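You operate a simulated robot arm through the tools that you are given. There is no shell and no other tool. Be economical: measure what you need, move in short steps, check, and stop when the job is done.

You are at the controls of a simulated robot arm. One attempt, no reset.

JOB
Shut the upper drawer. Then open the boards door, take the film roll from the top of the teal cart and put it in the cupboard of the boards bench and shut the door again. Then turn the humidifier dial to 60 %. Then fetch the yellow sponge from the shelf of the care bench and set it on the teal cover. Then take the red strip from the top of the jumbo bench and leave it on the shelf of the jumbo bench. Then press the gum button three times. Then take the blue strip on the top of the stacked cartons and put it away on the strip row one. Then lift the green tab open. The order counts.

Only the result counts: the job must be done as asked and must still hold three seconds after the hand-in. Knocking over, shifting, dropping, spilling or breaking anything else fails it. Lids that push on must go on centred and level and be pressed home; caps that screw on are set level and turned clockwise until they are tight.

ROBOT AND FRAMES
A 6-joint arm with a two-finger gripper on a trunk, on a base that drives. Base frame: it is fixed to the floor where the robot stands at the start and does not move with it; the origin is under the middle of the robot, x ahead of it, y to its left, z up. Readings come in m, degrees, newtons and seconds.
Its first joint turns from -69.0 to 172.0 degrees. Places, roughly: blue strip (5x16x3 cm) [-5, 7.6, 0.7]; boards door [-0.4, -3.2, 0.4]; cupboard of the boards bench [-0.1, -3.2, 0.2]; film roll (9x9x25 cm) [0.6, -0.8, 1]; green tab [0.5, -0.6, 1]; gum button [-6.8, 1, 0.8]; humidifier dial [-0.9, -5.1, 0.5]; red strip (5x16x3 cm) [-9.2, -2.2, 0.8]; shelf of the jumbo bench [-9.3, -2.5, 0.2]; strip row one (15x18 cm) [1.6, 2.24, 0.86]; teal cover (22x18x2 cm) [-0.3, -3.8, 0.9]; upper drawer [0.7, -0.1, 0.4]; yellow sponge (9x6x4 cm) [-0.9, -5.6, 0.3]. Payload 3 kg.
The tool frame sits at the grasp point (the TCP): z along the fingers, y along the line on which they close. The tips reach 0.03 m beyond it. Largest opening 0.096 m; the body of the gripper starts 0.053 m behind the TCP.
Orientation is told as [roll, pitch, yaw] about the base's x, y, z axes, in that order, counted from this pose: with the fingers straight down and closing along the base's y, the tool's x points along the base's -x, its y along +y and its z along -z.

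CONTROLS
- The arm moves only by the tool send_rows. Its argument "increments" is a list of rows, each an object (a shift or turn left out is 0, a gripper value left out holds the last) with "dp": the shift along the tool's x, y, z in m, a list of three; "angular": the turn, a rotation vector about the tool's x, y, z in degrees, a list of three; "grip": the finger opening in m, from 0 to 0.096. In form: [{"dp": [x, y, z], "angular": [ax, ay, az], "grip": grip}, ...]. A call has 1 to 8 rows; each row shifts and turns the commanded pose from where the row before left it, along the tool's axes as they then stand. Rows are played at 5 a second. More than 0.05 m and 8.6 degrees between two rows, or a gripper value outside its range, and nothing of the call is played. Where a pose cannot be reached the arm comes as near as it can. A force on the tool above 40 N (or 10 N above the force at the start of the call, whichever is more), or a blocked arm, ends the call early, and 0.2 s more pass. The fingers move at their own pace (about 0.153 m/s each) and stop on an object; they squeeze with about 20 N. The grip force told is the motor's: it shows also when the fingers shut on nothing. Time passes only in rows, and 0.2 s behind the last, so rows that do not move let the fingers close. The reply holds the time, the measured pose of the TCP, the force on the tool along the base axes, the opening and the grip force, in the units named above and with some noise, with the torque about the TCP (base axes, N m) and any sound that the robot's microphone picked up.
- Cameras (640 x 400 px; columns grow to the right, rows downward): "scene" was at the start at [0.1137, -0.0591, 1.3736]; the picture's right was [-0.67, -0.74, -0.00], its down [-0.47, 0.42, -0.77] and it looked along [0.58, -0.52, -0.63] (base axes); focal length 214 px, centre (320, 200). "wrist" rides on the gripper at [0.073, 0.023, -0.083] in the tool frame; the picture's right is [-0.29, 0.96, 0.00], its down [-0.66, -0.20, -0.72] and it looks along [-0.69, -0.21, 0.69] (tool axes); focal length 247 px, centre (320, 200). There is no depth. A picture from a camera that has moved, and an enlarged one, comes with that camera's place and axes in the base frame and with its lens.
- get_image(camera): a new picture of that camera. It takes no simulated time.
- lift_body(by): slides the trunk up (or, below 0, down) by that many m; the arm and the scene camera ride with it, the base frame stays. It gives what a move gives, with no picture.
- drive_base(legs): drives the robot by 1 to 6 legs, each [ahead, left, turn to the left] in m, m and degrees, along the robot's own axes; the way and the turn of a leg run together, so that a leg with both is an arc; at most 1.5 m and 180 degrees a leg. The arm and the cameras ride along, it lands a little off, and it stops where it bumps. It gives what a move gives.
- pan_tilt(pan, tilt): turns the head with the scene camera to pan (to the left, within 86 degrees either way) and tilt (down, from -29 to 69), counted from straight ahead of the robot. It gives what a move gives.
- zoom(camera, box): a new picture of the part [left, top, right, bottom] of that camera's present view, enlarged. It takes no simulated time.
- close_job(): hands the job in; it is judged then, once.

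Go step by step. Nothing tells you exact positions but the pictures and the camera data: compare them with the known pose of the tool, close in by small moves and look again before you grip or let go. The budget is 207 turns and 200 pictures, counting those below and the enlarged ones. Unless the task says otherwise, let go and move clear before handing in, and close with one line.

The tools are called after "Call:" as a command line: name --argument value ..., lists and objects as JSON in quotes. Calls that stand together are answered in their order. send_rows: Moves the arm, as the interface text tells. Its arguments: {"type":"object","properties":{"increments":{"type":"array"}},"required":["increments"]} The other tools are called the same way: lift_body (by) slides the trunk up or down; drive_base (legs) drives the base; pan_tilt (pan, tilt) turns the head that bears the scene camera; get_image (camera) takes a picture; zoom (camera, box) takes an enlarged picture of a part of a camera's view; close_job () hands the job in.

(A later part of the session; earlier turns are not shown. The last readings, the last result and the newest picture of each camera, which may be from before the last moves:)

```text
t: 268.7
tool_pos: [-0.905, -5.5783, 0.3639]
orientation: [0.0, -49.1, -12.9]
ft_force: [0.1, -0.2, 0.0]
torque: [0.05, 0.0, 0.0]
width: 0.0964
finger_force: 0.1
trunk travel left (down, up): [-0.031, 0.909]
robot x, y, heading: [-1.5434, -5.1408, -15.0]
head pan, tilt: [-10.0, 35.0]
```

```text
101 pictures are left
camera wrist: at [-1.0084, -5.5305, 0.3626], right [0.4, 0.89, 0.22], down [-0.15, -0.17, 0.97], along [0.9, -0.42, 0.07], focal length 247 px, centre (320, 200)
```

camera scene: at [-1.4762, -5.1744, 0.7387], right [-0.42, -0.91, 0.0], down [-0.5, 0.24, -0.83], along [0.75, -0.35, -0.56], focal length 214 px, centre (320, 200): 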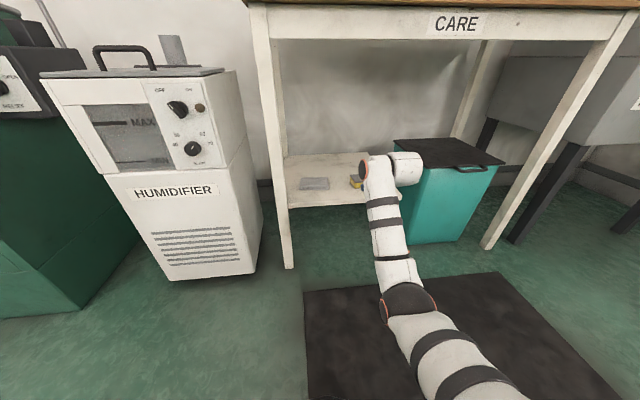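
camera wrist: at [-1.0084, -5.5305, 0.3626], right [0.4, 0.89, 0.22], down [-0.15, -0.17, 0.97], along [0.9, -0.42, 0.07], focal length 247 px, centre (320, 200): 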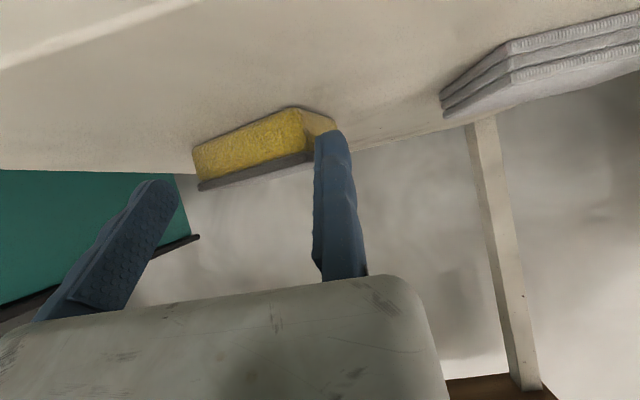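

The geometry checks out: the sponge edges sit about 7 mm inside each finger. I'll advance 3 cm more.

Call:
drive_base --legs '[[0.03, 0.001, 0]]'

Call:
get_image --camera "wrist"

Call:
zoom --camera "scene" --box '[290, 130, 430, 220]'

```text
t: 269.6
tool_pos: [-0.8712, -5.6039, 0.3564]
orientation: [1.7, -49.1, -14.3]
ft_force: [-0.3, 0.1, 0.6]
torque: [0.02, -0.01, -0.01]
width: 0.096
finger_force: 0.0
trunk travel left (down, up): [-0.031, 0.909]
robot x, y, heading: [-1.5062, -5.1617, -15.2]
head pan, tilt: [-10.0, 35.0]
```

```text
100 pictures are left
camera wrist: at [-0.9762, -5.5567, 0.3557], right [0.4, 0.88, 0.24], down [-0.16, -0.19, 0.97], along [0.9, -0.43, 0.06], focal length 247 px, centre (320, 200)
```

wrist: 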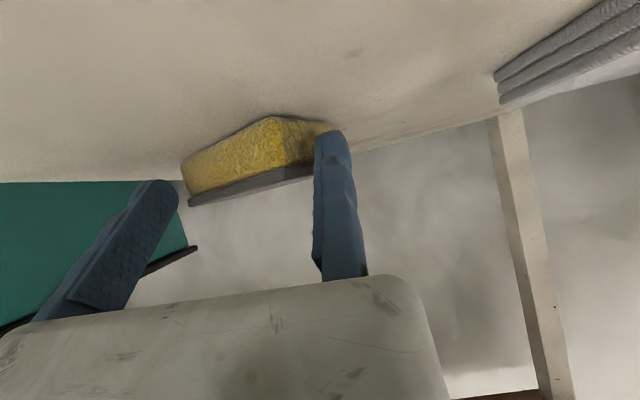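

```text
4.44 times, centred on (360, 175) of scene
camera zoom: at [-1.3797, -5.2, 0.6866], right [-0.43, -0.9, 0.02], down [-0.52, 0.23, -0.82], along [0.74, -0.36, -0.57], focal length 953 px, centre (142, 311)
```

zoom: 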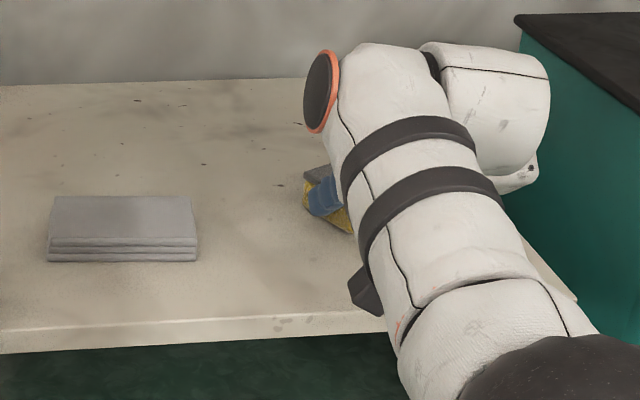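

Driving onto the mat tilted the base a little and shifted the tool 1.7 cm right. I'll back off slightly with the arm and shift left.

Call:
send_rows --increments '[{"dp": [0.02, 0, -0.023]}, {"dp": [0.007, 0, -0.008]}, {"dp": [0, 0.017, 0]}, {}]'

Call:
get_image --camera "wrist"

Call:
zoom --camera "scene" --box '[290, 130, 430, 220]'

```text
t: 270.6
tool_pos: [-0.8805, -5.5926, 0.3518]
orientation: [3.1, -48.9, -15.4]
ft_force: [-0.3, -4.9, 2.0]
torque: [-1.35, -0.42, -0.36]
width: 0.096
finger_force: 0.0
out of reach, approached as far as the arm can: row 1, 2, 3
trunk travel left (down, up): [-0.031, 0.909]
robot x, y, heading: [-1.5083, -5.1575, -15.0]
head pan, tilt: [-10.0, 35.0]
```

```text
98 pictures are left
camera wrist: at [-0.9839, -5.5455, 0.3504], right [0.4, 0.88, 0.26], down [-0.16, -0.21, 0.96], along [0.9, -0.43, 0.06], focal length 247 px, centre (320, 200)
```

wrist: 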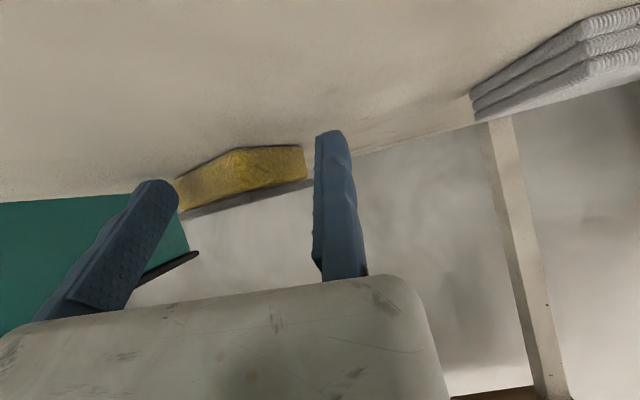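

```text
4.44 times, centred on (360, 175) of scene
camera zoom: at [-1.3968, -5.2038, 0.6888], right [-0.42, -0.91, 0.0], down [-0.5, 0.24, -0.83], along [0.75, -0.35, -0.56], focal length 953 px, centre (142, 311)
```

zoom: 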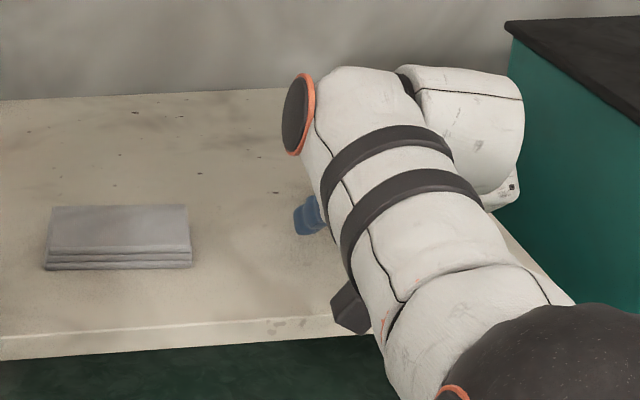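

The fingers may be rubbing the shelf and the sponge has turned a bit. I'll lift slightly, back off with the base and look again.

Call:
lift_body --by 0.03

Call:
drive_base --legs '[[-0.15, 0, 0]]'

Call:
get_image --camera "wrist"

Call:
zoom --camera "scene" --box '[280, 110, 440, 220]'

```text
t: 271.3
tool_pos: [-0.8772, -5.6014, 0.3795]
orientation: [3.3, -48.8, -15.6]
ft_force: [-0.1, 0.2, -0.1]
torque: [0.01, -0.04, 0.0]
width: 0.0962
finger_force: 0.0
trunk travel left (down, up): [-0.061, 0.879]
robot x, y, heading: [-1.5035, -5.1623, -15.5]
head pan, tilt: [-10.0, 35.0]
```

```text
t: 272.7
tool_pos: [-1.0177, -5.5589, 0.3771]
orientation: [3.3, -48.7, -15.4]
ft_force: [0.3, 0.0, -0.3]
torque: [0.03, -0.04, 0.02]
width: 0.0956
finger_force: 0.0
trunk travel left (down, up): [-0.061, 0.879]
robot x, y, heading: [-1.6531, -5.1176, -15.2]
head pan, tilt: [-10.0, 35.0]
```

```text
96 pictures are left
camera wrist: at [-1.1215, -5.51, 0.3774], right [0.4, 0.88, 0.26], down [-0.16, -0.21, 0.97], along [0.9, -0.43, 0.06], focal length 247 px, centre (320, 200)
```

wrist: 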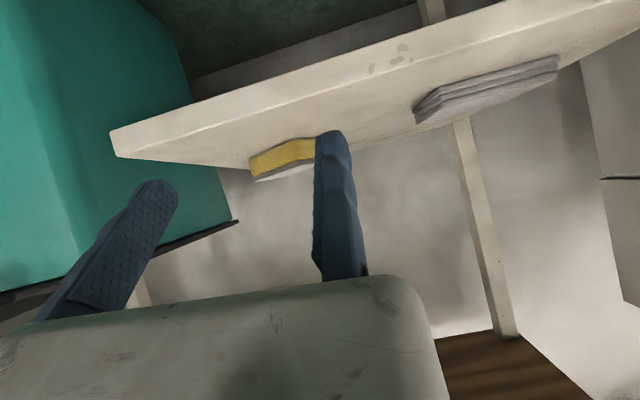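

```text
3.64 times, centred on (360, 165) of scene
camera zoom: at [-1.5269, -5.1694, 0.713], right [-0.43, -0.91, 0.0], down [-0.52, 0.24, -0.82], along [0.74, -0.35, -0.57], focal length 780 px, centre (174, 327)
```

zoom: 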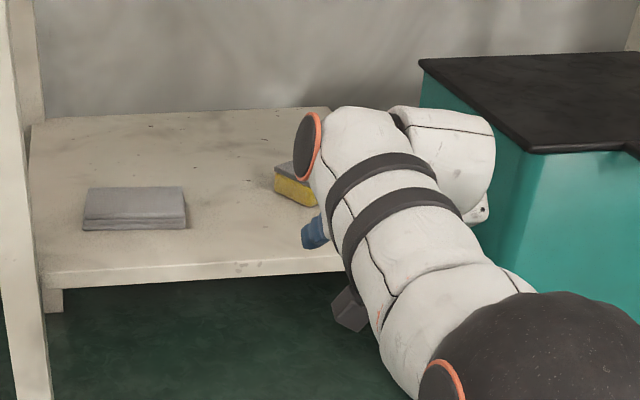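

I need a clear view of the sponge; I'll back off and move right so the arm isn't in the way.

Call:
drive_base --legs '[[-0.2, -0.3, 0]]'

Call:
lift_body --by 0.25

Call:
pan_tilt --pan 0 --tilt 35

Call:
get_image --camera "scene"

```text
t: 275.0
tool_pos: [-1.2948, -5.7899, 0.3783]
orientation: [3.3, -48.7, -15.3]
ft_force: [0.5, 0.6, -0.5]
torque: [0.0, -0.04, 0.0]
width: 0.096
finger_force: 0.1
trunk travel left (down, up): [-0.061, 0.879]
robot x, y, heading: [-1.9334, -5.3495, -15.0]
head pan, tilt: [-10.0, 35.0]
```

```text
t: 277.6
tool_pos: [-1.2946, -5.7919, 0.6283]
orientation: [3.2, -48.7, -15.3]
ft_force: [-0.2, 0.1, -0.6]
torque: [-0.02, 0.02, -0.01]
width: 0.0961
finger_force: 0.1
trunk travel left (down, up): [-0.311, 0.629]
robot x, y, heading: [-1.9328, -5.3523, -14.8]
head pan, tilt: [-10.0, 35.0]
```

```text
t: 278.3
tool_pos: [-1.295, -5.7908, 0.6279]
orientation: [3.2, -48.7, -15.2]
ft_force: [-0.1, -0.1, 0.0]
torque: [0.03, -0.02, -0.01]
width: 0.0959
finger_force: 0.0
trunk travel left (down, up): [-0.311, 0.629]
robot x, y, heading: [-1.929, -5.3537, -15.1]
head pan, tilt: [0.0, 35.0]
```

```text
94 pictures are left
camera scene: at [-1.7999, -5.3896, 0.963], right [-0.26, -0.97, 0.0], down [-0.55, 0.15, -0.82], along [0.79, -0.21, -0.57], focal length 214 px, centre (320, 200)
```

scene: 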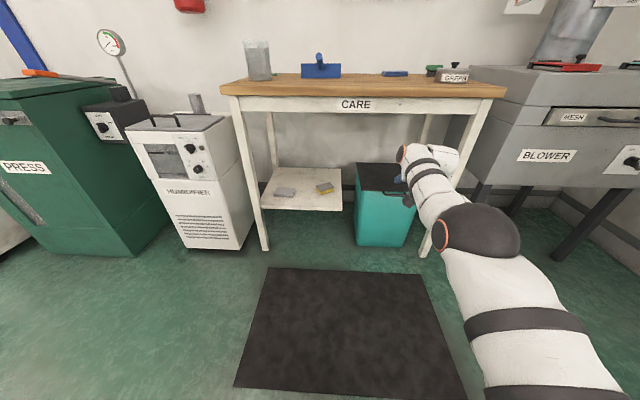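

Call:
zoom --camera "scene" --box '[255, 160, 355, 215]'

```text
6.40 times, centred on (305, 188) of scene
camera zoom: at [-1.7999, -5.3896, 0.963], right [-0.26, -0.97, 0.0], down [-0.55, 0.15, -0.82], along [0.79, -0.21, -0.57], focal length 1373 px, centre (416, 280)
```

zoom: 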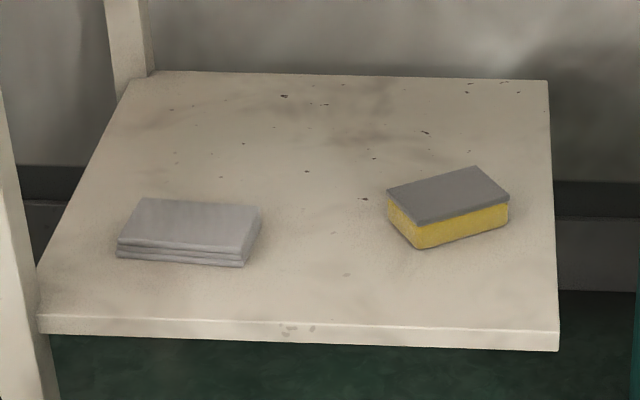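

The sponge is now at about (-0.84, -5.673), turned to heading +14°, top z≈0.355. I'll re-approach along +14° with the arm less stretched and the roll corrected.

Call:
send_rows --increments '[{"dp": [0.02, 0, -0.023], "angular": [2.1, 0, -2.4]}, {"dp": [0.01, 0, -0.011]}, {}]'

Call:
drive_base --legs '[[0, 0, 28], [0.25, -0.236, 0]]'

Call:
lift_body --by -0.22

Call:
get_image --camera "scene"

Call:
get_image --camera "wrist"

```text
t: 279.1
tool_pos: [-1.299, -5.8023, 0.6308]
orientation: [-1.6, -48.7, -11.7]
ft_force: [-0.4, 0.3, -0.4]
torque: [0.01, 0.01, -0.01]
width: 0.0961
finger_force: 0.0
out of reach, approached as far as the arm can: row 1, 2
trunk travel left (down, up): [-0.311, 0.629]
robot x, y, heading: [-1.9336, -5.3522, -14.7]
head pan, tilt: [0.0, 35.0]
```

```text
t: 282.4
tool_pos: [-1.0031, -5.562, 0.6007]
orientation: [-1.1, -47.0, 15.2]
ft_force: [-0.4, -0.5, -0.4]
torque: [0.02, -0.03, 0.01]
width: 0.0961
finger_force: 0.1
trunk travel left (down, up): [-0.311, 0.629]
robot x, y, heading: [-1.7568, -5.4526, 12.3]
head pan, tilt: [0.0, 35.0]
stopped in leg 2: the robot was blocked; the commanded pose is now the measured one
```

```text
t: 284.7
tool_pos: [-0.9984, -5.5631, 0.3828]
orientation: [-1.2, -47.0, 15.2]
ft_force: [-0.4, 0.1, 0.2]
torque: [0.0, 0.02, 0.02]
width: 0.0957
finger_force: 0.0
trunk travel left (down, up): [-0.091, 0.849]
robot x, y, heading: [-1.7561, -5.4526, 12.3]
head pan, tilt: [0.0, 35.0]
```

```text
92 pictures are left
camera scene: at [-1.6377, -5.4299, 0.7487], right [0.21, -0.98, 0.0], down [-0.54, -0.12, -0.83], along [0.81, 0.18, -0.56], focal length 214 px, centre (320, 200)
```

scene: 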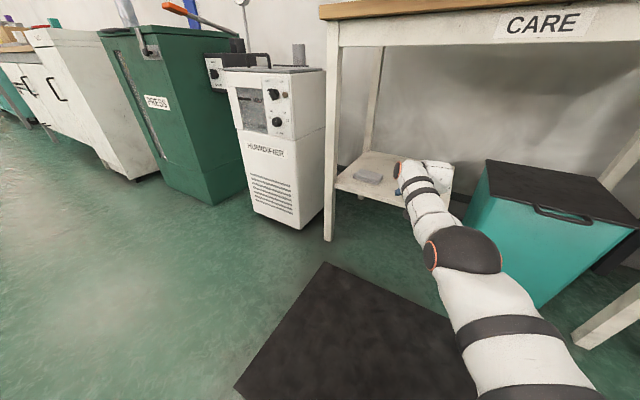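

```text
91 pictures are left
camera wrist: at [-1.1122, -5.568, 0.3839], right [-0.04, 0.98, 0.2], down [-0.03, -0.2, 0.98], along [1.0, 0.04, 0.04], focal length 247 px, centre (320, 200)
```

wrist: 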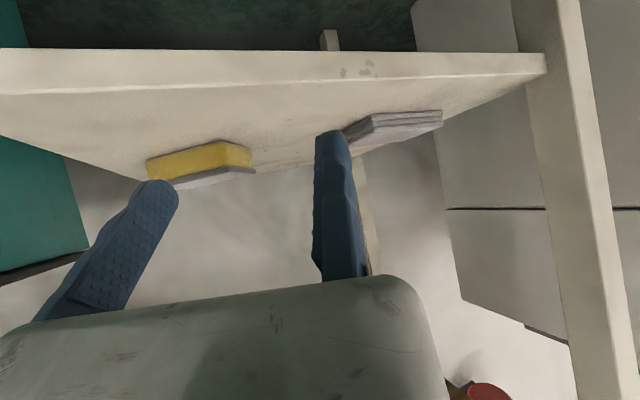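

The base was blocked, perhaps by the mat's edge. I'll look down at the base and the mat.

Call:
pan_tilt --pan 0 --tilt 69

Call:
get_image --camera "scene"

```text
t: 285.7
tool_pos: [-0.9985, -5.5642, 0.3824]
orientation: [-1.2, -47.0, 15.2]
ft_force: [0.7, 0.1, 0.4]
torque: [0.01, -0.01, 0.01]
width: 0.096
finger_force: 0.1
trunk travel left (down, up): [-0.091, 0.849]
robot x, y, heading: [-1.7587, -5.4552, 12.0]
head pan, tilt: [0.0, 68.8]
```

```text
90 pictures are left
camera scene: at [-1.668, -5.4366, 0.7044], right [0.21, -0.98, 0.0], down [-0.9, -0.2, -0.38], along [0.37, 0.08, -0.92], focal length 214 px, centre (320, 200)
```

scene: 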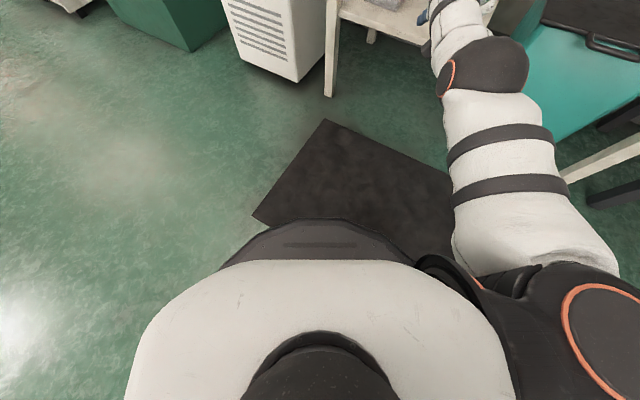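

The base already overlaps the mat, so I'll try a small further move to see what blocks.

Call:
drive_base --legs '[[0.04, 0, 0]]'

Call:
get_image --camera "wrist"

```text
t: 286.6
tool_pos: [-0.9397, -5.5637, 0.3837]
orientation: [-1.2, -47.0, 15.1]
ft_force: [0.6, -0.1, -0.1]
torque: [0.05, -0.03, 0.01]
width: 0.0962
finger_force: 0.1
trunk travel left (down, up): [-0.091, 0.849]
robot x, y, heading: [-1.7043, -5.4522, 12.1]
head pan, tilt: [0.0, 68.8]
```

```text
89 pictures are left
camera wrist: at [-1.0534, -5.5681, 0.3842], right [-0.04, 0.98, 0.2], down [-0.03, -0.2, 0.98], along [1.0, 0.04, 0.04], focal length 247 px, centre (320, 200)
```

wrist: 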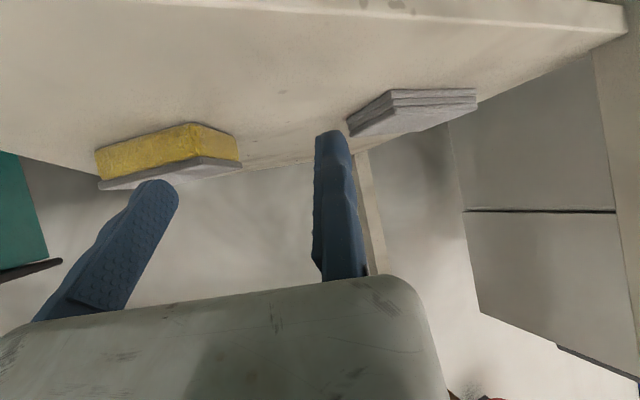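

Driving ahead works. I'll back off a little, strafe right 8.5 cm to line up with the sponge, and check.

Call:
drive_base --legs '[[-0.07, 0, 0], [0, -0.084, 0]]'

Call:
get_image --camera "wrist"

```text
t: 288.3
tool_pos: [-0.9655, -5.684, 0.3732]
orientation: [0.1, -47.0, 14.3]
ft_force: [-0.1, 0.3, 0.0]
torque: [0.02, -0.02, 0.04]
width: 0.0963
finger_force: 0.1
trunk travel left (down, up): [-0.091, 0.849]
robot x, y, heading: [-1.725, -5.5686, 12.2]
head pan, tilt: [0.0, 68.8]
```

```text
88 pictures are left
camera wrist: at [-1.0796, -5.6893, 0.3759], right [-0.04, 0.98, 0.22], down [-0.02, -0.22, 0.98], along [1.0, 0.04, 0.03], focal length 247 px, centre (320, 200)
```

wrist: 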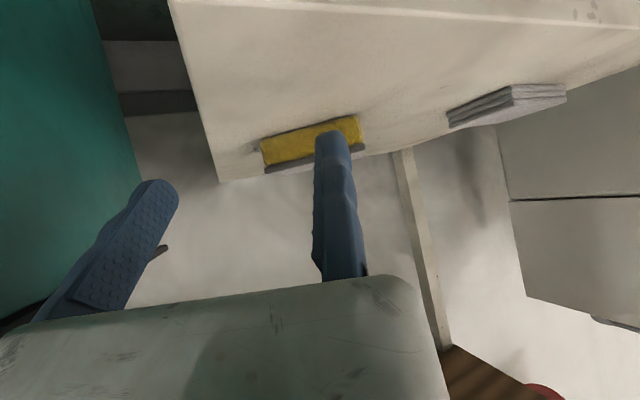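

I'm 3 cm too far right now. I'll shift left with the arm, lower slightly and check.

Call:
send_rows --increments '[{"dp": [0, 0.015, 0]}, {"dp": [0, 0.015, 0]}, {}]'

Call:
lift_body --by -0.012

Call:
get_image --camera "wrist"

```text
t: 289.3
tool_pos: [-0.9439, -5.6719, 0.3482]
orientation: [0.9, -45.4, 13.9]
ft_force: [-6.0, 0.0, 10.3]
torque: [0.04, 0.02, -0.12]
width: 0.0961
finger_force: 0.0
out of reach, approached as far as the arm can: row 2
trunk travel left (down, up): [-0.091, 0.849]
robot x, y, heading: [-1.6928, -5.5865, 12.2]
head pan, tilt: [0.0, 68.8]
stopped in row 3: the arm was blocked; the commanded pose is now the measured one
```

```text
t: 289.8
tool_pos: [-0.9424, -5.6717, 0.3476]
orientation: [0.2, -46.9, 14.3]
ft_force: [-3.6, -4.4, 51.8]
torque: [0.2, -0.55, 0.02]
width: 0.0958
finger_force: 0.1
trunk travel left (down, up): [-0.082, 0.858]
robot x, y, heading: [-1.692, -5.5908, 12.4]
head pan, tilt: [0.0, 68.8]
stopped: the force on the tool passed its limit at 44 N (the readings are from after the stop); the commanded pose is now the measured one
```

```text
87 pictures are left
camera wrist: at [-1.0563, -5.6764, 0.3507], right [-0.04, 0.98, 0.21], down [-0.02, -0.22, 0.98], along [1.0, 0.04, 0.03], focal length 247 px, centre (320, 200)
```

wrist: 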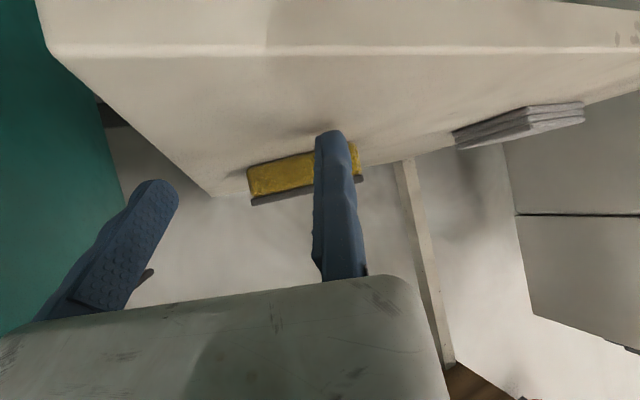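

The fingertips pressed on the shelf. I'll raise, back straight off the mat, and check everything.

Call:
lift_body --by 0.05

Call:
drive_base --legs '[[-0.45, 0, 0]]'

Call:
pan_tilt --pan 5 --tilt 50

Call:
get_image --camera "scene"

```text
t: 290.7
tool_pos: [-0.9462, -5.6705, 0.3753]
orientation: [0.9, -44.3, 13.9]
ft_force: [0.0, 0.2, -0.2]
torque: [0.01, -0.03, -0.01]
width: 0.0957
finger_force: 0.1
trunk travel left (down, up): [-0.132, 0.808]
robot x, y, heading: [-1.6912, -5.5886, 12.2]
head pan, tilt: [0.0, 68.8]
```

```text
t: 293.4
tool_pos: [-1.3753, -5.7712, 0.3733]
orientation: [0.8, -44.3, 13.3]
ft_force: [-0.4, -0.5, -0.2]
torque: [-0.01, -0.01, -0.01]
width: 0.0963
finger_force: 0.1
trunk travel left (down, up): [-0.132, 0.808]
robot x, y, heading: [-2.1317, -5.6827, 11.9]
head pan, tilt: [0.0, 68.8]
```

```text
t: 294.2
tool_pos: [-1.3761, -5.7722, 0.3725]
orientation: [0.9, -44.4, 13.3]
ft_force: [0.0, 1.2, -0.1]
torque: [-0.01, 0.0, -0.01]
width: 0.0959
finger_force: 0.0
trunk travel left (down, up): [-0.132, 0.808]
robot x, y, heading: [-2.1359, -5.6833, 11.6]
head pan, tilt: [5.0, 50.0]
```

```text
86 pictures are left
camera scene: at [-2.0117, -5.6521, 0.7629], right [0.29, -0.96, 0.0], down [-0.73, -0.22, -0.64], along [0.61, 0.19, -0.77], focal length 214 px, centre (320, 200)
```

scene: 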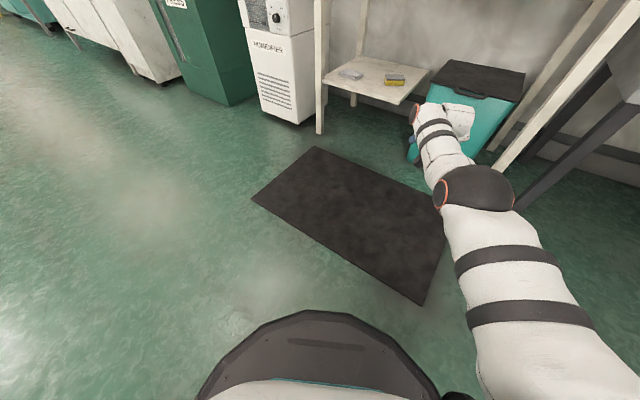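

The mat hasn't moved and seems fixed; the trouble was the overstretched arm. I'll retract the arm 14 cm for margin and approach again.

Call:
send_rows --increments '[{"dp": [0.033, 0, -0.034]}, {"dp": [0.033, 0, -0.034]}, {"dp": [0.033, 0, -0.034]}, {"angular": [0, -4, 0]}, {}]'

Call:
zoom --camera "scene" --box '[315, 45, 435, 115]'

```text
t: 295.4
tool_pos: [-1.3694, -5.7964, 0.3664]
orientation: [1.1, -48.3, 13.3]
ft_force: [-0.1, 0.4, -0.3]
torque: [-0.01, -0.01, 0.05]
width: 0.0958
finger_force: 0.0
out of reach, approached as far as the arm can: row 1, 2, 3, 4
trunk travel left (down, up): [-0.132, 0.808]
robot x, y, heading: [-2.1333, -5.6834, 12.0]
head pan, tilt: [5.0, 50.0]
```

```text
5.33 times, centred on (375, 80) of scene
camera zoom: at [-2.0117, -5.652, 0.7629], right [0.29, -0.96, 0.0], down [-0.73, -0.22, -0.64], along [0.62, 0.19, -0.77], focal length 1144 px, centre (27, 840)
```

zoom: 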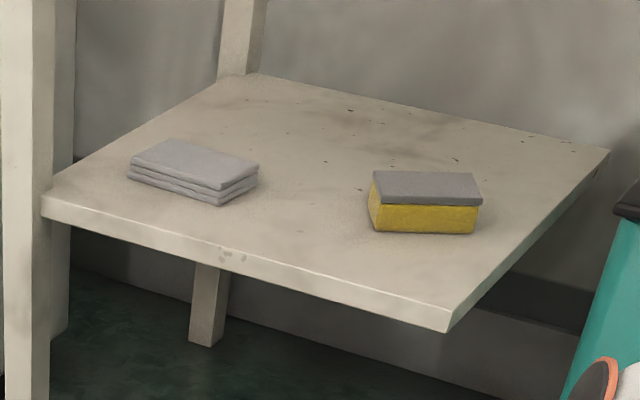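

The arm can't fold back at that height; it must go up relative to the trunk while the trunk goes down. I'll pull the tool back along its axis and lower the trunk.

Call:
send_rows --increments '[{"dp": [0.0065, 0, -0.044]}, {"dp": [0.0065, 0, -0.044]}, {"dp": [0.0065, 0, -0.044]}, {"dp": [0.0065, 0, -0.044]}, {}]'

Call:
lift_body --by -0.1

```text
t: 296.6
tool_pos: [-1.3688, -5.8425, 0.4624]
orientation: [1.0, -48.2, 13.2]
ft_force: [0.5, 0.3, 0.7]
torque: [0.0, -0.02, -0.02]
width: 0.0959
finger_force: 0.1
out of reach, approached as far as the arm can: row 1, 2, 3, 4
trunk travel left (down, up): [-0.132, 0.808]
robot x, y, heading: [-2.1326, -5.6818, 11.7]
head pan, tilt: [5.0, 50.0]
```

```text
t: 297.9
tool_pos: [-1.3694, -5.8432, 0.3611]
orientation: [1.1, -48.3, 13.1]
ft_force: [0.6, 0.1, 0.5]
torque: [0.0, -0.01, 0.0]
width: 0.096
finger_force: 0.1
trunk travel left (down, up): [-0.032, 0.908]
robot x, y, heading: [-2.1363, -5.689, 11.6]
head pan, tilt: [5.0, 50.0]
```

Call:
send_rows --increments '[{"dp": [-0.03, 0, -0.027]}, {"dp": [-0.03, 0, -0.027]}, {"dp": [-0.03, 0, -0.027]}, {"dp": [0, 0.03, 0]}, {"dp": [0, 0.02, 0]}, {}]'

Call:
send_rows --increments '[{"dp": [0.03, 0, -0.033]}, {"dp": [0.03, 0, -0.033]}, {}]'

```text
t: 299.4
tool_pos: [-1.3995, -5.7916, 0.4784]
orientation: [1.0, -48.2, 13.2]
ft_force: [-0.2, 0.3, -0.2]
torque: [-0.01, -0.01, 0.01]
width: 0.0959
finger_force: 0.2
out of reach, approached as far as the arm can: row 1, 2, 3
trunk travel left (down, up): [-0.032, 0.908]
robot x, y, heading: [-2.1334, -5.684, 11.9]
head pan, tilt: [5.0, 50.0]
```

```text
t: 300.1
tool_pos: [-1.4873, -5.8151, 0.4774]
orientation: [1.0, -48.2, 13.2]
ft_force: [-0.4, 0.8, 0.2]
torque: [0.01, -0.01, -0.01]
width: 0.096
finger_force: 0.0
trunk travel left (down, up): [-0.032, 0.908]
robot x, y, heading: [-2.1338, -5.679, 11.6]
head pan, tilt: [5.0, 50.0]
```

Good, the arm is back in its comfortable range. I'll see whether it reaches down from here.

Call:
lift_body --by -0.03

Call:
send_rows --increments '[{"dp": [0.026, 0, 0.023]}, {"dp": [0.026, 0, 0.023]}, {}]'

```text
t: 300.9
tool_pos: [-1.4862, -5.8152, 0.447]
orientation: [1.0, -48.3, 13.2]
ft_force: [-0.7, 0.1, -0.6]
torque: [0.01, 0.02, -0.01]
width: 0.0959
finger_force: 0.0
trunk travel left (down, up): [-0.002, 0.938]
robot x, y, heading: [-2.1386, -5.6787, 11.4]
head pan, tilt: [5.0, 50.0]
```

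```text
t: 301.7
tool_pos: [-1.487, -5.8153, 0.3762]
orientation: [1.0, -48.2, 13.3]
ft_force: [-0.1, -0.8, 0.5]
torque: [0.02, -0.01, 0.0]
width: 0.0959
finger_force: 0.0
trunk travel left (down, up): [-0.002, 0.938]
robot x, y, heading: [-2.1354, -5.6826, 11.9]
head pan, tilt: [5.0, 50.0]
```

Reached without strain. Now I'll drive onto the mat to a standoff with the tool a little raised.

Call:
lift_body --by 0.04

Call:
drive_base --legs '[[0.5, 0.057, 0]]'

Call:
get_image --camera "wrist"

```text
t: 302.5
tool_pos: [-1.4861, -5.8153, 0.4172]
orientation: [1.0, -48.2, 13.1]
ft_force: [0.3, -0.1, -0.3]
torque: [0.0, 0.02, -0.01]
width: 0.0959
finger_force: 0.2
trunk travel left (down, up): [-0.042, 0.898]
robot x, y, heading: [-2.1316, -5.6813, 11.6]
head pan, tilt: [5.0, 50.0]
```

```text
t: 305.0
tool_pos: [-1.1746, -5.6354, 0.4083]
orientation: [1.4, -47.4, 12.9]
ft_force: [-0.3, -0.6, -0.9]
torque: [0.01, 0.01, 0.02]
width: 0.0961
finger_force: 0.0
trunk travel left (down, up): [-0.042, 0.898]
robot x, y, heading: [-1.8237, -5.4992, 11.4]
head pan, tilt: [5.0, 50.0]
stopped in leg 1: the robot was blocked; the commanded pose is now the measured one
```

```text
84 pictures are left
camera wrist: at [-1.2879, -5.6393, 0.409], right [-0.04, 0.97, 0.23], down [-0.03, -0.23, 0.97], along [1.0, 0.03, 0.04], focal length 247 px, centre (320, 200)
```

wrist: 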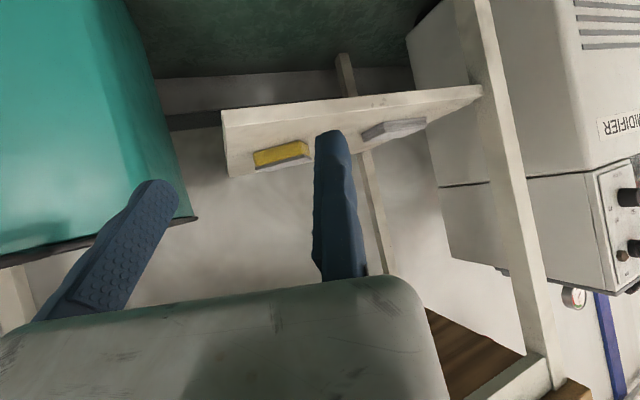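

Blocked at the mat's edge again; I'll try nudging on as before.

Call:
drive_base --legs '[[0.1, 0, 0]]'

Call:
drive_base --legs '[[0.08, -0.03, 0]]'

Call:
get_image --camera "wrist"

```text
t: 306.2
tool_pos: [-1.1559, -5.5805, 0.4072]
orientation: [1.4, -47.4, 12.6]
ft_force: [0.2, 0.4, 0.0]
torque: [0.01, 0.02, 0.03]
width: 0.0959
finger_force: 0.1
trunk travel left (down, up): [-0.042, 0.898]
robot x, y, heading: [-1.8046, -5.4446, 11.2]
head pan, tilt: [5.0, 50.0]
stopped in leg 1: the robot was blocked; the commanded pose is now the measured one
```

```text
t: 307.3
tool_pos: [-1.1474, -5.559, 0.4069]
orientation: [1.4, -47.3, 12.2]
ft_force: [0.5, 0.2, 0.6]
torque: [-0.03, 0.03, -0.05]
width: 0.0961
finger_force: 0.0
trunk travel left (down, up): [-0.042, 0.898]
robot x, y, heading: [-1.7974, -5.4165, 10.9]
head pan, tilt: [5.0, 50.0]
stopped in leg 1: the robot was blocked; the commanded pose is now the measured one
```

```text
83 pictures are left
camera wrist: at [-1.2609, -5.5617, 0.4089], right [-0.02, 0.97, 0.23], down [-0.03, -0.23, 0.97], along [1.0, 0.01, 0.04], focal length 247 px, centre (320, 200)
```

wrist: 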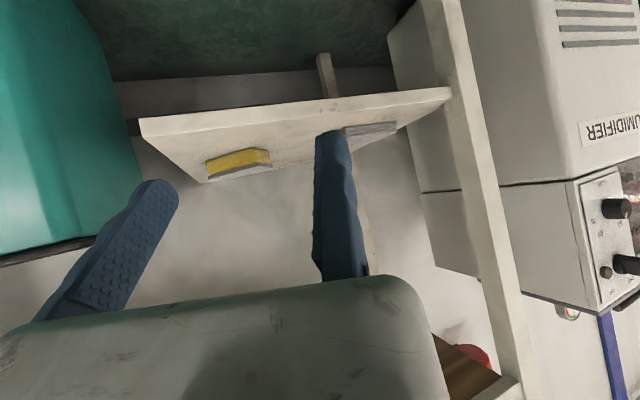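

The mat's edge does stop the base, so I'll come at the sponge from the left, between humidifier and mat, and grip its short side from above. First I'll back off, turn, and adjust the tool's pitch and yaw.

Call:
drive_base --legs '[[-0.3, 0, 0], [0, 0, -51], [0, 0.93, 0]]'

Call:
lift_body --by 0.1

Call:
send_rows --increments '[{"angular": [0, 5, 0]}, {"angular": [0, 5, 0]}, {"angular": [3.7, 0, 4.7]}, {"angular": [3.7, 0, 4.7]}, {"angular": [3.7, 0, 4.7]}, {}]'

Call:
pan_tilt --pan -10 --tilt 35

Call:
get_image --camera "scene"

```text
t: 316.2
tool_pos: [-1.1913, -5.371, 0.4076]
orientation: [1.2, -47.3, -40.3]
ft_force: [0.3, -0.8, 0.3]
torque: [0.02, 0.01, 0.03]
width: 0.0958
finger_force: 0.0
trunk travel left (down, up): [-0.042, 0.898]
robot x, y, heading: [-1.4696, -4.7703, -41.6]
head pan, tilt: [5.0, 50.0]
```

```text
t: 317.5
tool_pos: [-1.1916, -5.3715, 0.5074]
orientation: [1.3, -47.4, -40.4]
ft_force: [0.2, 0.5, 0.0]
torque: [0.01, 0.0, 0.01]
width: 0.0958
finger_force: 0.1
trunk travel left (down, up): [-0.142, 0.798]
robot x, y, heading: [-1.4726, -4.7714, -41.7]
head pan, tilt: [5.0, 50.0]
```

```text
t: 318.9
tool_pos: [-1.1899, -5.3706, 0.5056]
orientation: [0.7, -37.1, -57.7]
ft_force: [-0.4, 0.0, -0.5]
torque: [0.0, 0.03, 0.04]
width: 0.0958
finger_force: 0.0
trunk travel left (down, up): [-0.142, 0.798]
robot x, y, heading: [-1.4745, -4.7698, -41.8]
head pan, tilt: [5.0, 50.0]
```

```text
t: 319.7
tool_pos: [-1.1913, -5.37, 0.5067]
orientation: [0.6, -37.1, -57.8]
ft_force: [-0.3, 0.5, -0.6]
torque: [0.0, -0.02, -0.03]
width: 0.0957
finger_force: 0.0
trunk travel left (down, up): [-0.142, 0.798]
robot x, y, heading: [-1.4731, -4.771, -41.7]
head pan, tilt: [-10.0, 35.0]
```

```text
82 pictures are left
camera scene: at [-1.3809, -4.8744, 0.7946], right [-0.78, -0.62, 0.0], down [-0.36, 0.45, -0.82], along [0.51, -0.64, -0.57], focal length 214 px, centre (320, 200)
```

scene: 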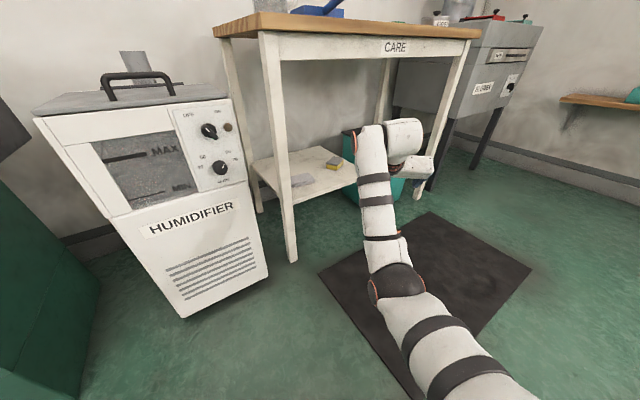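

Call:
zoom --camera "scene" --box '[270, 130, 370, 200]'

```text
5.71 times, centred on (320, 165) of scene
camera zoom: at [-1.3809, -4.8744, 0.7946], right [-0.78, -0.62, 0.0], down [-0.36, 0.45, -0.82], along [0.51, -0.64, -0.57], focal length 1226 px, centre (320, 400)
```

zoom: 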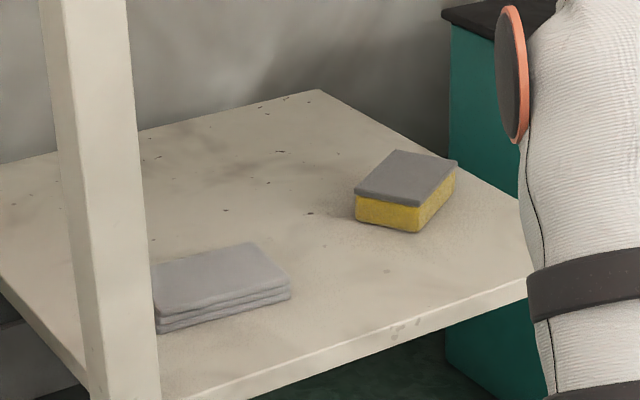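

The sponge is at about (-0.837, -5.68), heading ~12°. I'll yaw the tool further to -70° and extend the arm a bit so the base can stay clear of humidifier and mat.

Call:
send_rows --increments '[{"angular": [3.6, 0, 4.8]}, {"angular": [3.6, 0, 4.8]}, {"dp": [-0.0247, 0.0164, 0.0185]}, {"dp": [-0.0247, 0.0164, 0.0185]}, {}]'

```text
t: 320.9
tool_pos: [-1.1387, -5.4197, 0.5094]
orientation: [0.8, -37.0, -70.0]
ft_force: [0.1, -0.7, -0.1]
torque: [0.02, 0.0, 0.04]
width: 0.096
finger_force: 0.1
trunk travel left (down, up): [-0.142, 0.798]
robot x, y, heading: [-1.4701, -4.7658, -41.4]
head pan, tilt: [-10.0, 35.0]
```

Call:
lift_body --by -0.08

Call:
drive_base --legs '[[0.33, 0.036, 0]]'

Call:
get_image --camera "wrist"

Call:
get_image --camera "scene"

```text
t: 322.0
tool_pos: [-1.1383, -5.4191, 0.4297]
orientation: [0.9, -37.0, -69.8]
ft_force: [-0.5, -0.5, 0.6]
torque: [0.0, 0.0, -0.02]
width: 0.0959
finger_force: 0.0
trunk travel left (down, up): [-0.062, 0.878]
robot x, y, heading: [-1.4721, -4.774, -41.6]
head pan, tilt: [-10.0, 35.0]
```

```text
t: 324.2
tool_pos: [-0.8656, -5.6139, 0.4294]
orientation: [0.8, -37.0, -70.0]
ft_force: [0.6, -0.3, -0.8]
torque: [-0.01, 0.01, -0.03]
width: 0.0961
finger_force: 0.1
trunk travel left (down, up): [-0.062, 0.878]
robot x, y, heading: [-1.1994, -4.9642, -41.5]
head pan, tilt: [-10.0, 35.0]
```

```text
80 pictures are left
camera wrist: at [-0.8838, -5.5033, 0.4506], right [0.98, 0.12, 0.19], down [-0.17, -0.16, 0.97], along [0.14, -0.98, -0.14], focal length 247 px, centre (320, 200)
```

wrist: 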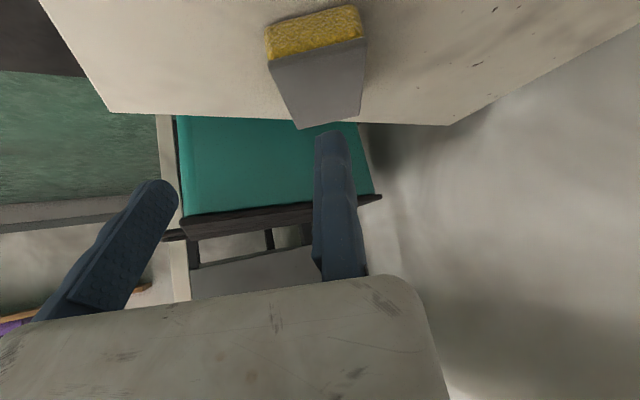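

```text
79 pictures are left
camera scene: at [-1.1077, -5.0684, 0.7146], right [-0.79, -0.62, 0.0], down [-0.36, 0.45, -0.82], along [0.51, -0.64, -0.57], focal length 214 px, centre (320, 200)
```

scene: 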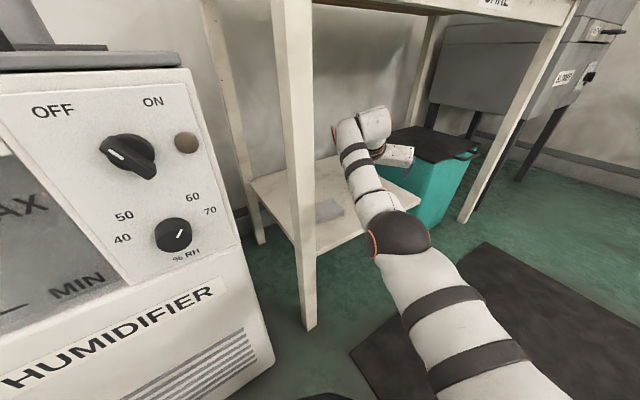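

The sponge is nicely aligned: centre (-0.8415, -5.6705), long axis heading -78°. I'll yaw to -78° and move over it.

Call:
send_rows --increments '[{"angular": [4.8, 0, 6.4]}, {}]'

Call:
drive_base --legs '[[0.083, 0.012, 0]]'

Call:
get_image --camera "wrist"

```text
t: 324.8
tool_pos: [-0.866, -5.6137, 0.4287]
orientation: [0.9, -36.9, -77.9]
ft_force: [-0.1, 0.2, 1.5]
torque: [0.04, -0.01, 0.03]
width: 0.0961
finger_force: 0.0
trunk travel left (down, up): [-0.062, 0.878]
robot x, y, heading: [-1.2012, -4.9632, -41.9]
head pan, tilt: [-10.0, 35.0]
```

```text
t: 325.9
tool_pos: [-0.7979, -5.6596, 0.429]
orientation: [0.8, -36.9, -78.0]
ft_force: [0.2, -0.1, 0.0]
torque: [0.0, -0.01, 0.0]
width: 0.0961
finger_force: 0.1
trunk travel left (down, up): [-0.062, 0.878]
robot x, y, heading: [-1.1286, -5.0111, -41.8]
head pan, tilt: [-10.0, 35.0]
```

```text
78 pictures are left
camera wrist: at [-0.7999, -5.5471, 0.4506], right [0.98, -0.02, 0.19], down [-0.19, -0.14, 0.97], along [0.01, -0.99, -0.14], focal length 247 px, centre (320, 200)
```

wrist: 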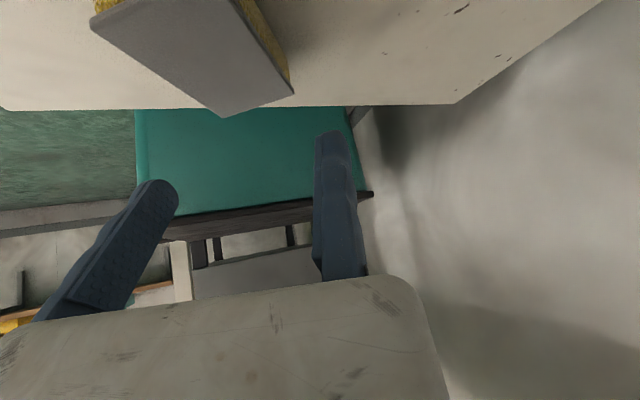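

The sponge is between the fingers seen from above. I'll lower over it.

Call:
lift_body --by -0.06

Call:
send_rows --increments '[{"dp": [0.0066, 0, 0.0088]}, {}]'

Call:
get_image --camera "wrist"

```text
t: 326.9
tool_pos: [-0.7978, -5.6589, 0.3695]
orientation: [0.8, -36.9, -77.8]
ft_force: [0.3, -1.1, 0.2]
torque: [0.01, 0.02, -0.02]
width: 0.0961
finger_force: 0.1
trunk travel left (down, up): [-0.002, 0.938]
robot x, y, heading: [-1.1311, -5.0116, -41.8]
head pan, tilt: [-10.0, 35.0]
```

```text
t: 327.5
tool_pos: [-0.7976, -5.6585, 0.3569]
orientation: [0.7, -36.9, -77.9]
ft_force: [-0.4, -0.9, 0.2]
torque: [0.0, 0.01, -0.01]
width: 0.0958
finger_force: 0.0
trunk travel left (down, up): [-0.002, 0.938]
robot x, y, heading: [-1.1316, -5.0075, -41.9]
head pan, tilt: [-10.0, 35.0]
```

```text
77 pictures are left
camera wrist: at [-0.8007, -5.547, 0.3787], right [0.98, -0.02, 0.19], down [-0.19, -0.14, 0.97], along [0.01, -0.99, -0.14], focal length 247 px, centre (320, 200)
```

wrist: 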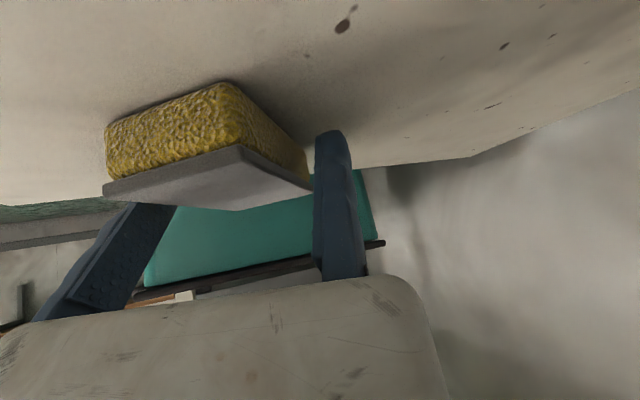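

The fingers straddle it. Closing.

Call:
send_rows --increments '[{"grip": 0.075}, {"grip": 0.055}, {"grip": 0.03}, {"grip": 0.0}, {}, {}]'

Call:
lift_body --by 0.06

Call:
get_image --camera "wrist"

```text
t: 328.9
tool_pos: [-0.7987, -5.6594, 0.3567]
orientation: [0.9, -36.8, -77.9]
ft_force: [-1.0, -0.2, 0.5]
torque: [0.03, 0.05, 0.02]
width: 0.059
finger_force: 19.7
trunk travel left (down, up): [-0.002, 0.938]
robot x, y, heading: [-1.1312, -5.0123, -41.7]
head pan, tilt: [-10.0, 35.0]
```

```text
t: 329.9
tool_pos: [-0.7976, -5.6598, 0.4167]
orientation: [0.8, -36.9, -78.0]
ft_force: [0.3, -0.6, -0.3]
torque: [0.0, -0.02, 0.02]
width: 0.0587
finger_force: 20.3
trunk travel left (down, up): [-0.062, 0.878]
robot x, y, heading: [-1.1302, -5.0062, -42.0]
head pan, tilt: [-10.0, 35.0]
```

```text
76 pictures are left
camera wrist: at [-0.8006, -5.547, 0.4387], right [0.98, -0.02, 0.19], down [-0.19, -0.14, 0.97], along [0.01, -0.99, -0.14], focal length 247 px, centre (320, 200)
```

wrist: 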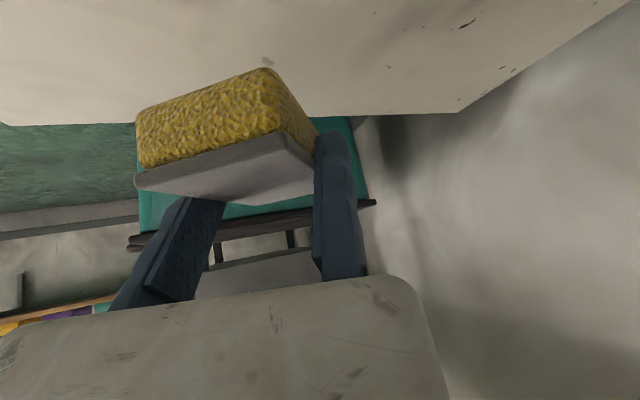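

The sponge is held. Before leaving I'll check the dial close up, then back out the way I came.

Call:
get_image --camera "scene"

Call:
drive_base --legs '[[-0.42, -0.05, 0]]'

```text
75 pictures are left
camera scene: at [-1.039, -5.1135, 0.7147], right [-0.79, -0.62, 0.0], down [-0.36, 0.45, -0.82], along [0.51, -0.64, -0.57], focal length 214 px, centre (320, 200)
```

scene: 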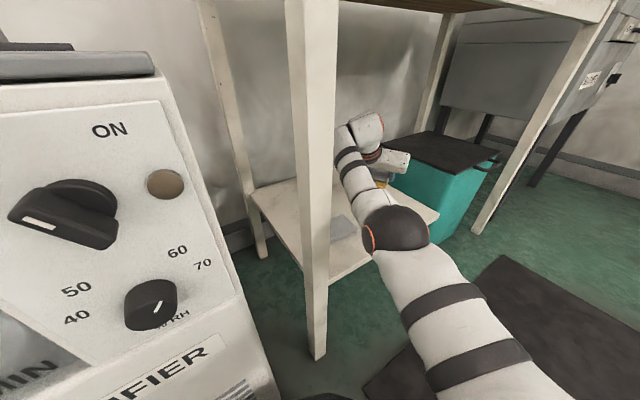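

```text
t: 332.5
tool_pos: [-1.1453, -5.4158, 0.4167]
orientation: [0.8, -36.9, -77.6]
ft_force: [-0.4, 0.0, -0.1]
torque: [0.01, 0.0, 0.01]
width: 0.0587
finger_force: 20.0
trunk travel left (down, up): [-0.062, 0.878]
robot x, y, heading: [-1.477, -4.7664, -41.5]
head pan, tilt: [-10.0, 35.0]
```

Sponge secured. I'll go to the DUST machine with the trunk raised and look at the teal cover.

Call:
drive_base --legs '[[-0.4, 0, 0], [0, 0, 21.5], [0, 1.45, 0]]'

Call:
lift_body --by 0.4

Call:
lift_body --by 0.36

Call:
pan_tilt --pan -15 --tilt 35

Call:
get_image --camera "scene"

```text
t: 343.0
tool_pos: [-0.7174, -3.6455, 0.4176]
orientation: [0.8, -37.0, -58.3]
ft_force: [-0.2, 0.0, 0.5]
torque: [0.03, 0.03, 0.0]
width: 0.0586
finger_force: 20.2
trunk travel left (down, up): [-0.062, 0.878]
robot x, y, heading: [-1.2488, -3.146, -22.3]
head pan, tilt: [-10.0, 35.0]
```

```text
t: 346.8
tool_pos: [-0.717, -3.6459, 0.8174]
orientation: [0.8, -36.9, -58.2]
ft_force: [-0.2, 0.1, 0.0]
torque: [0.0, 0.0, -0.04]
width: 0.0587
finger_force: 20.1
trunk travel left (down, up): [-0.462, 0.478]
robot x, y, heading: [-1.25, -3.1462, -22.5]
head pan, tilt: [-10.0, 35.0]
```

```text
t: 350.3
tool_pos: [-0.7172, -3.646, 1.1771]
orientation: [0.7, -36.9, -58.3]
ft_force: [-0.1, -0.3, -0.4]
torque: [0.0, 0.0, 0.0]
width: 0.0585
finger_force: 20.3
trunk travel left (down, up): [-0.822, 0.118]
robot x, y, heading: [-1.251, -3.1481, -22.1]
head pan, tilt: [-10.0, 35.0]
```

```text
t: 351.0
tool_pos: [-0.7177, -3.645, 1.1762]
orientation: [0.9, -36.8, -58.4]
ft_force: [0.2, 0.3, -1.2]
torque: [-0.02, 0.0, -0.01]
width: 0.0587
finger_force: 19.8
trunk travel left (down, up): [-0.822, 0.118]
robot x, y, heading: [-1.2504, -3.1459, -22.3]
head pan, tilt: [-15.0, 35.0]
```

```text
74 pictures are left
camera scene: at [-1.1323, -3.2191, 1.4746], right [-0.6, -0.8, 0.0], down [-0.46, 0.35, -0.82], along [0.65, -0.49, -0.57], focal length 214 px, centre (320, 200)
```

scene: 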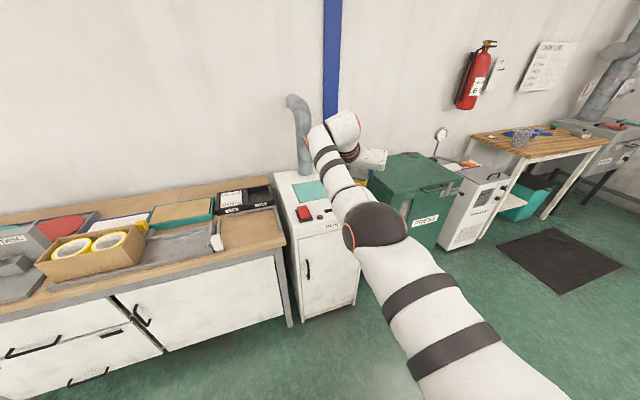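

Call:
zoom --camera "scene" --box '[250, 150, 390, 250]'

Call:
get_image --camera "wrist"

```text
4.00 times, centred on (320, 200) of scene
camera zoom: at [-1.1323, -3.2191, 1.4746], right [-0.6, -0.8, 0.0], down [-0.46, 0.35, -0.82], along [0.65, -0.49, -0.57], focal length 858 px, centre (320, 200)
```

zoom: 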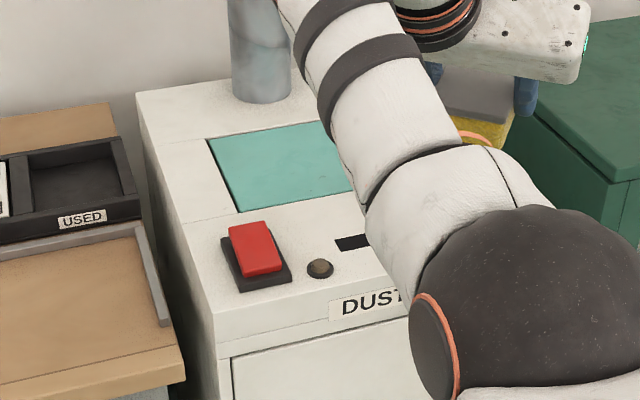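

```text
72 pictures are left
camera wrist: at [-0.7572, -3.541, 1.1987], right [0.93, 0.31, 0.19], down [-0.13, -0.19, 0.97], along [0.34, -0.93, -0.14], focal length 247 px, centre (320, 200)
```

wrist: 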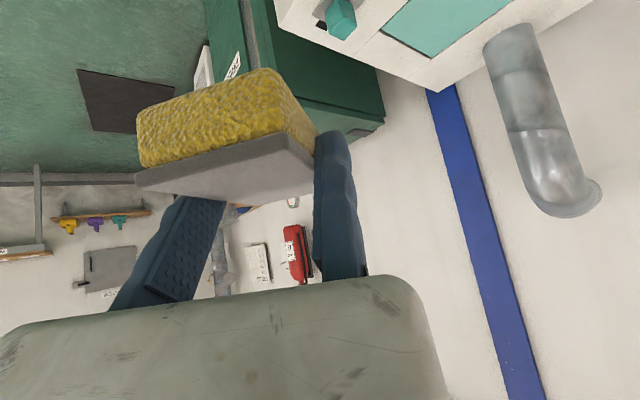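

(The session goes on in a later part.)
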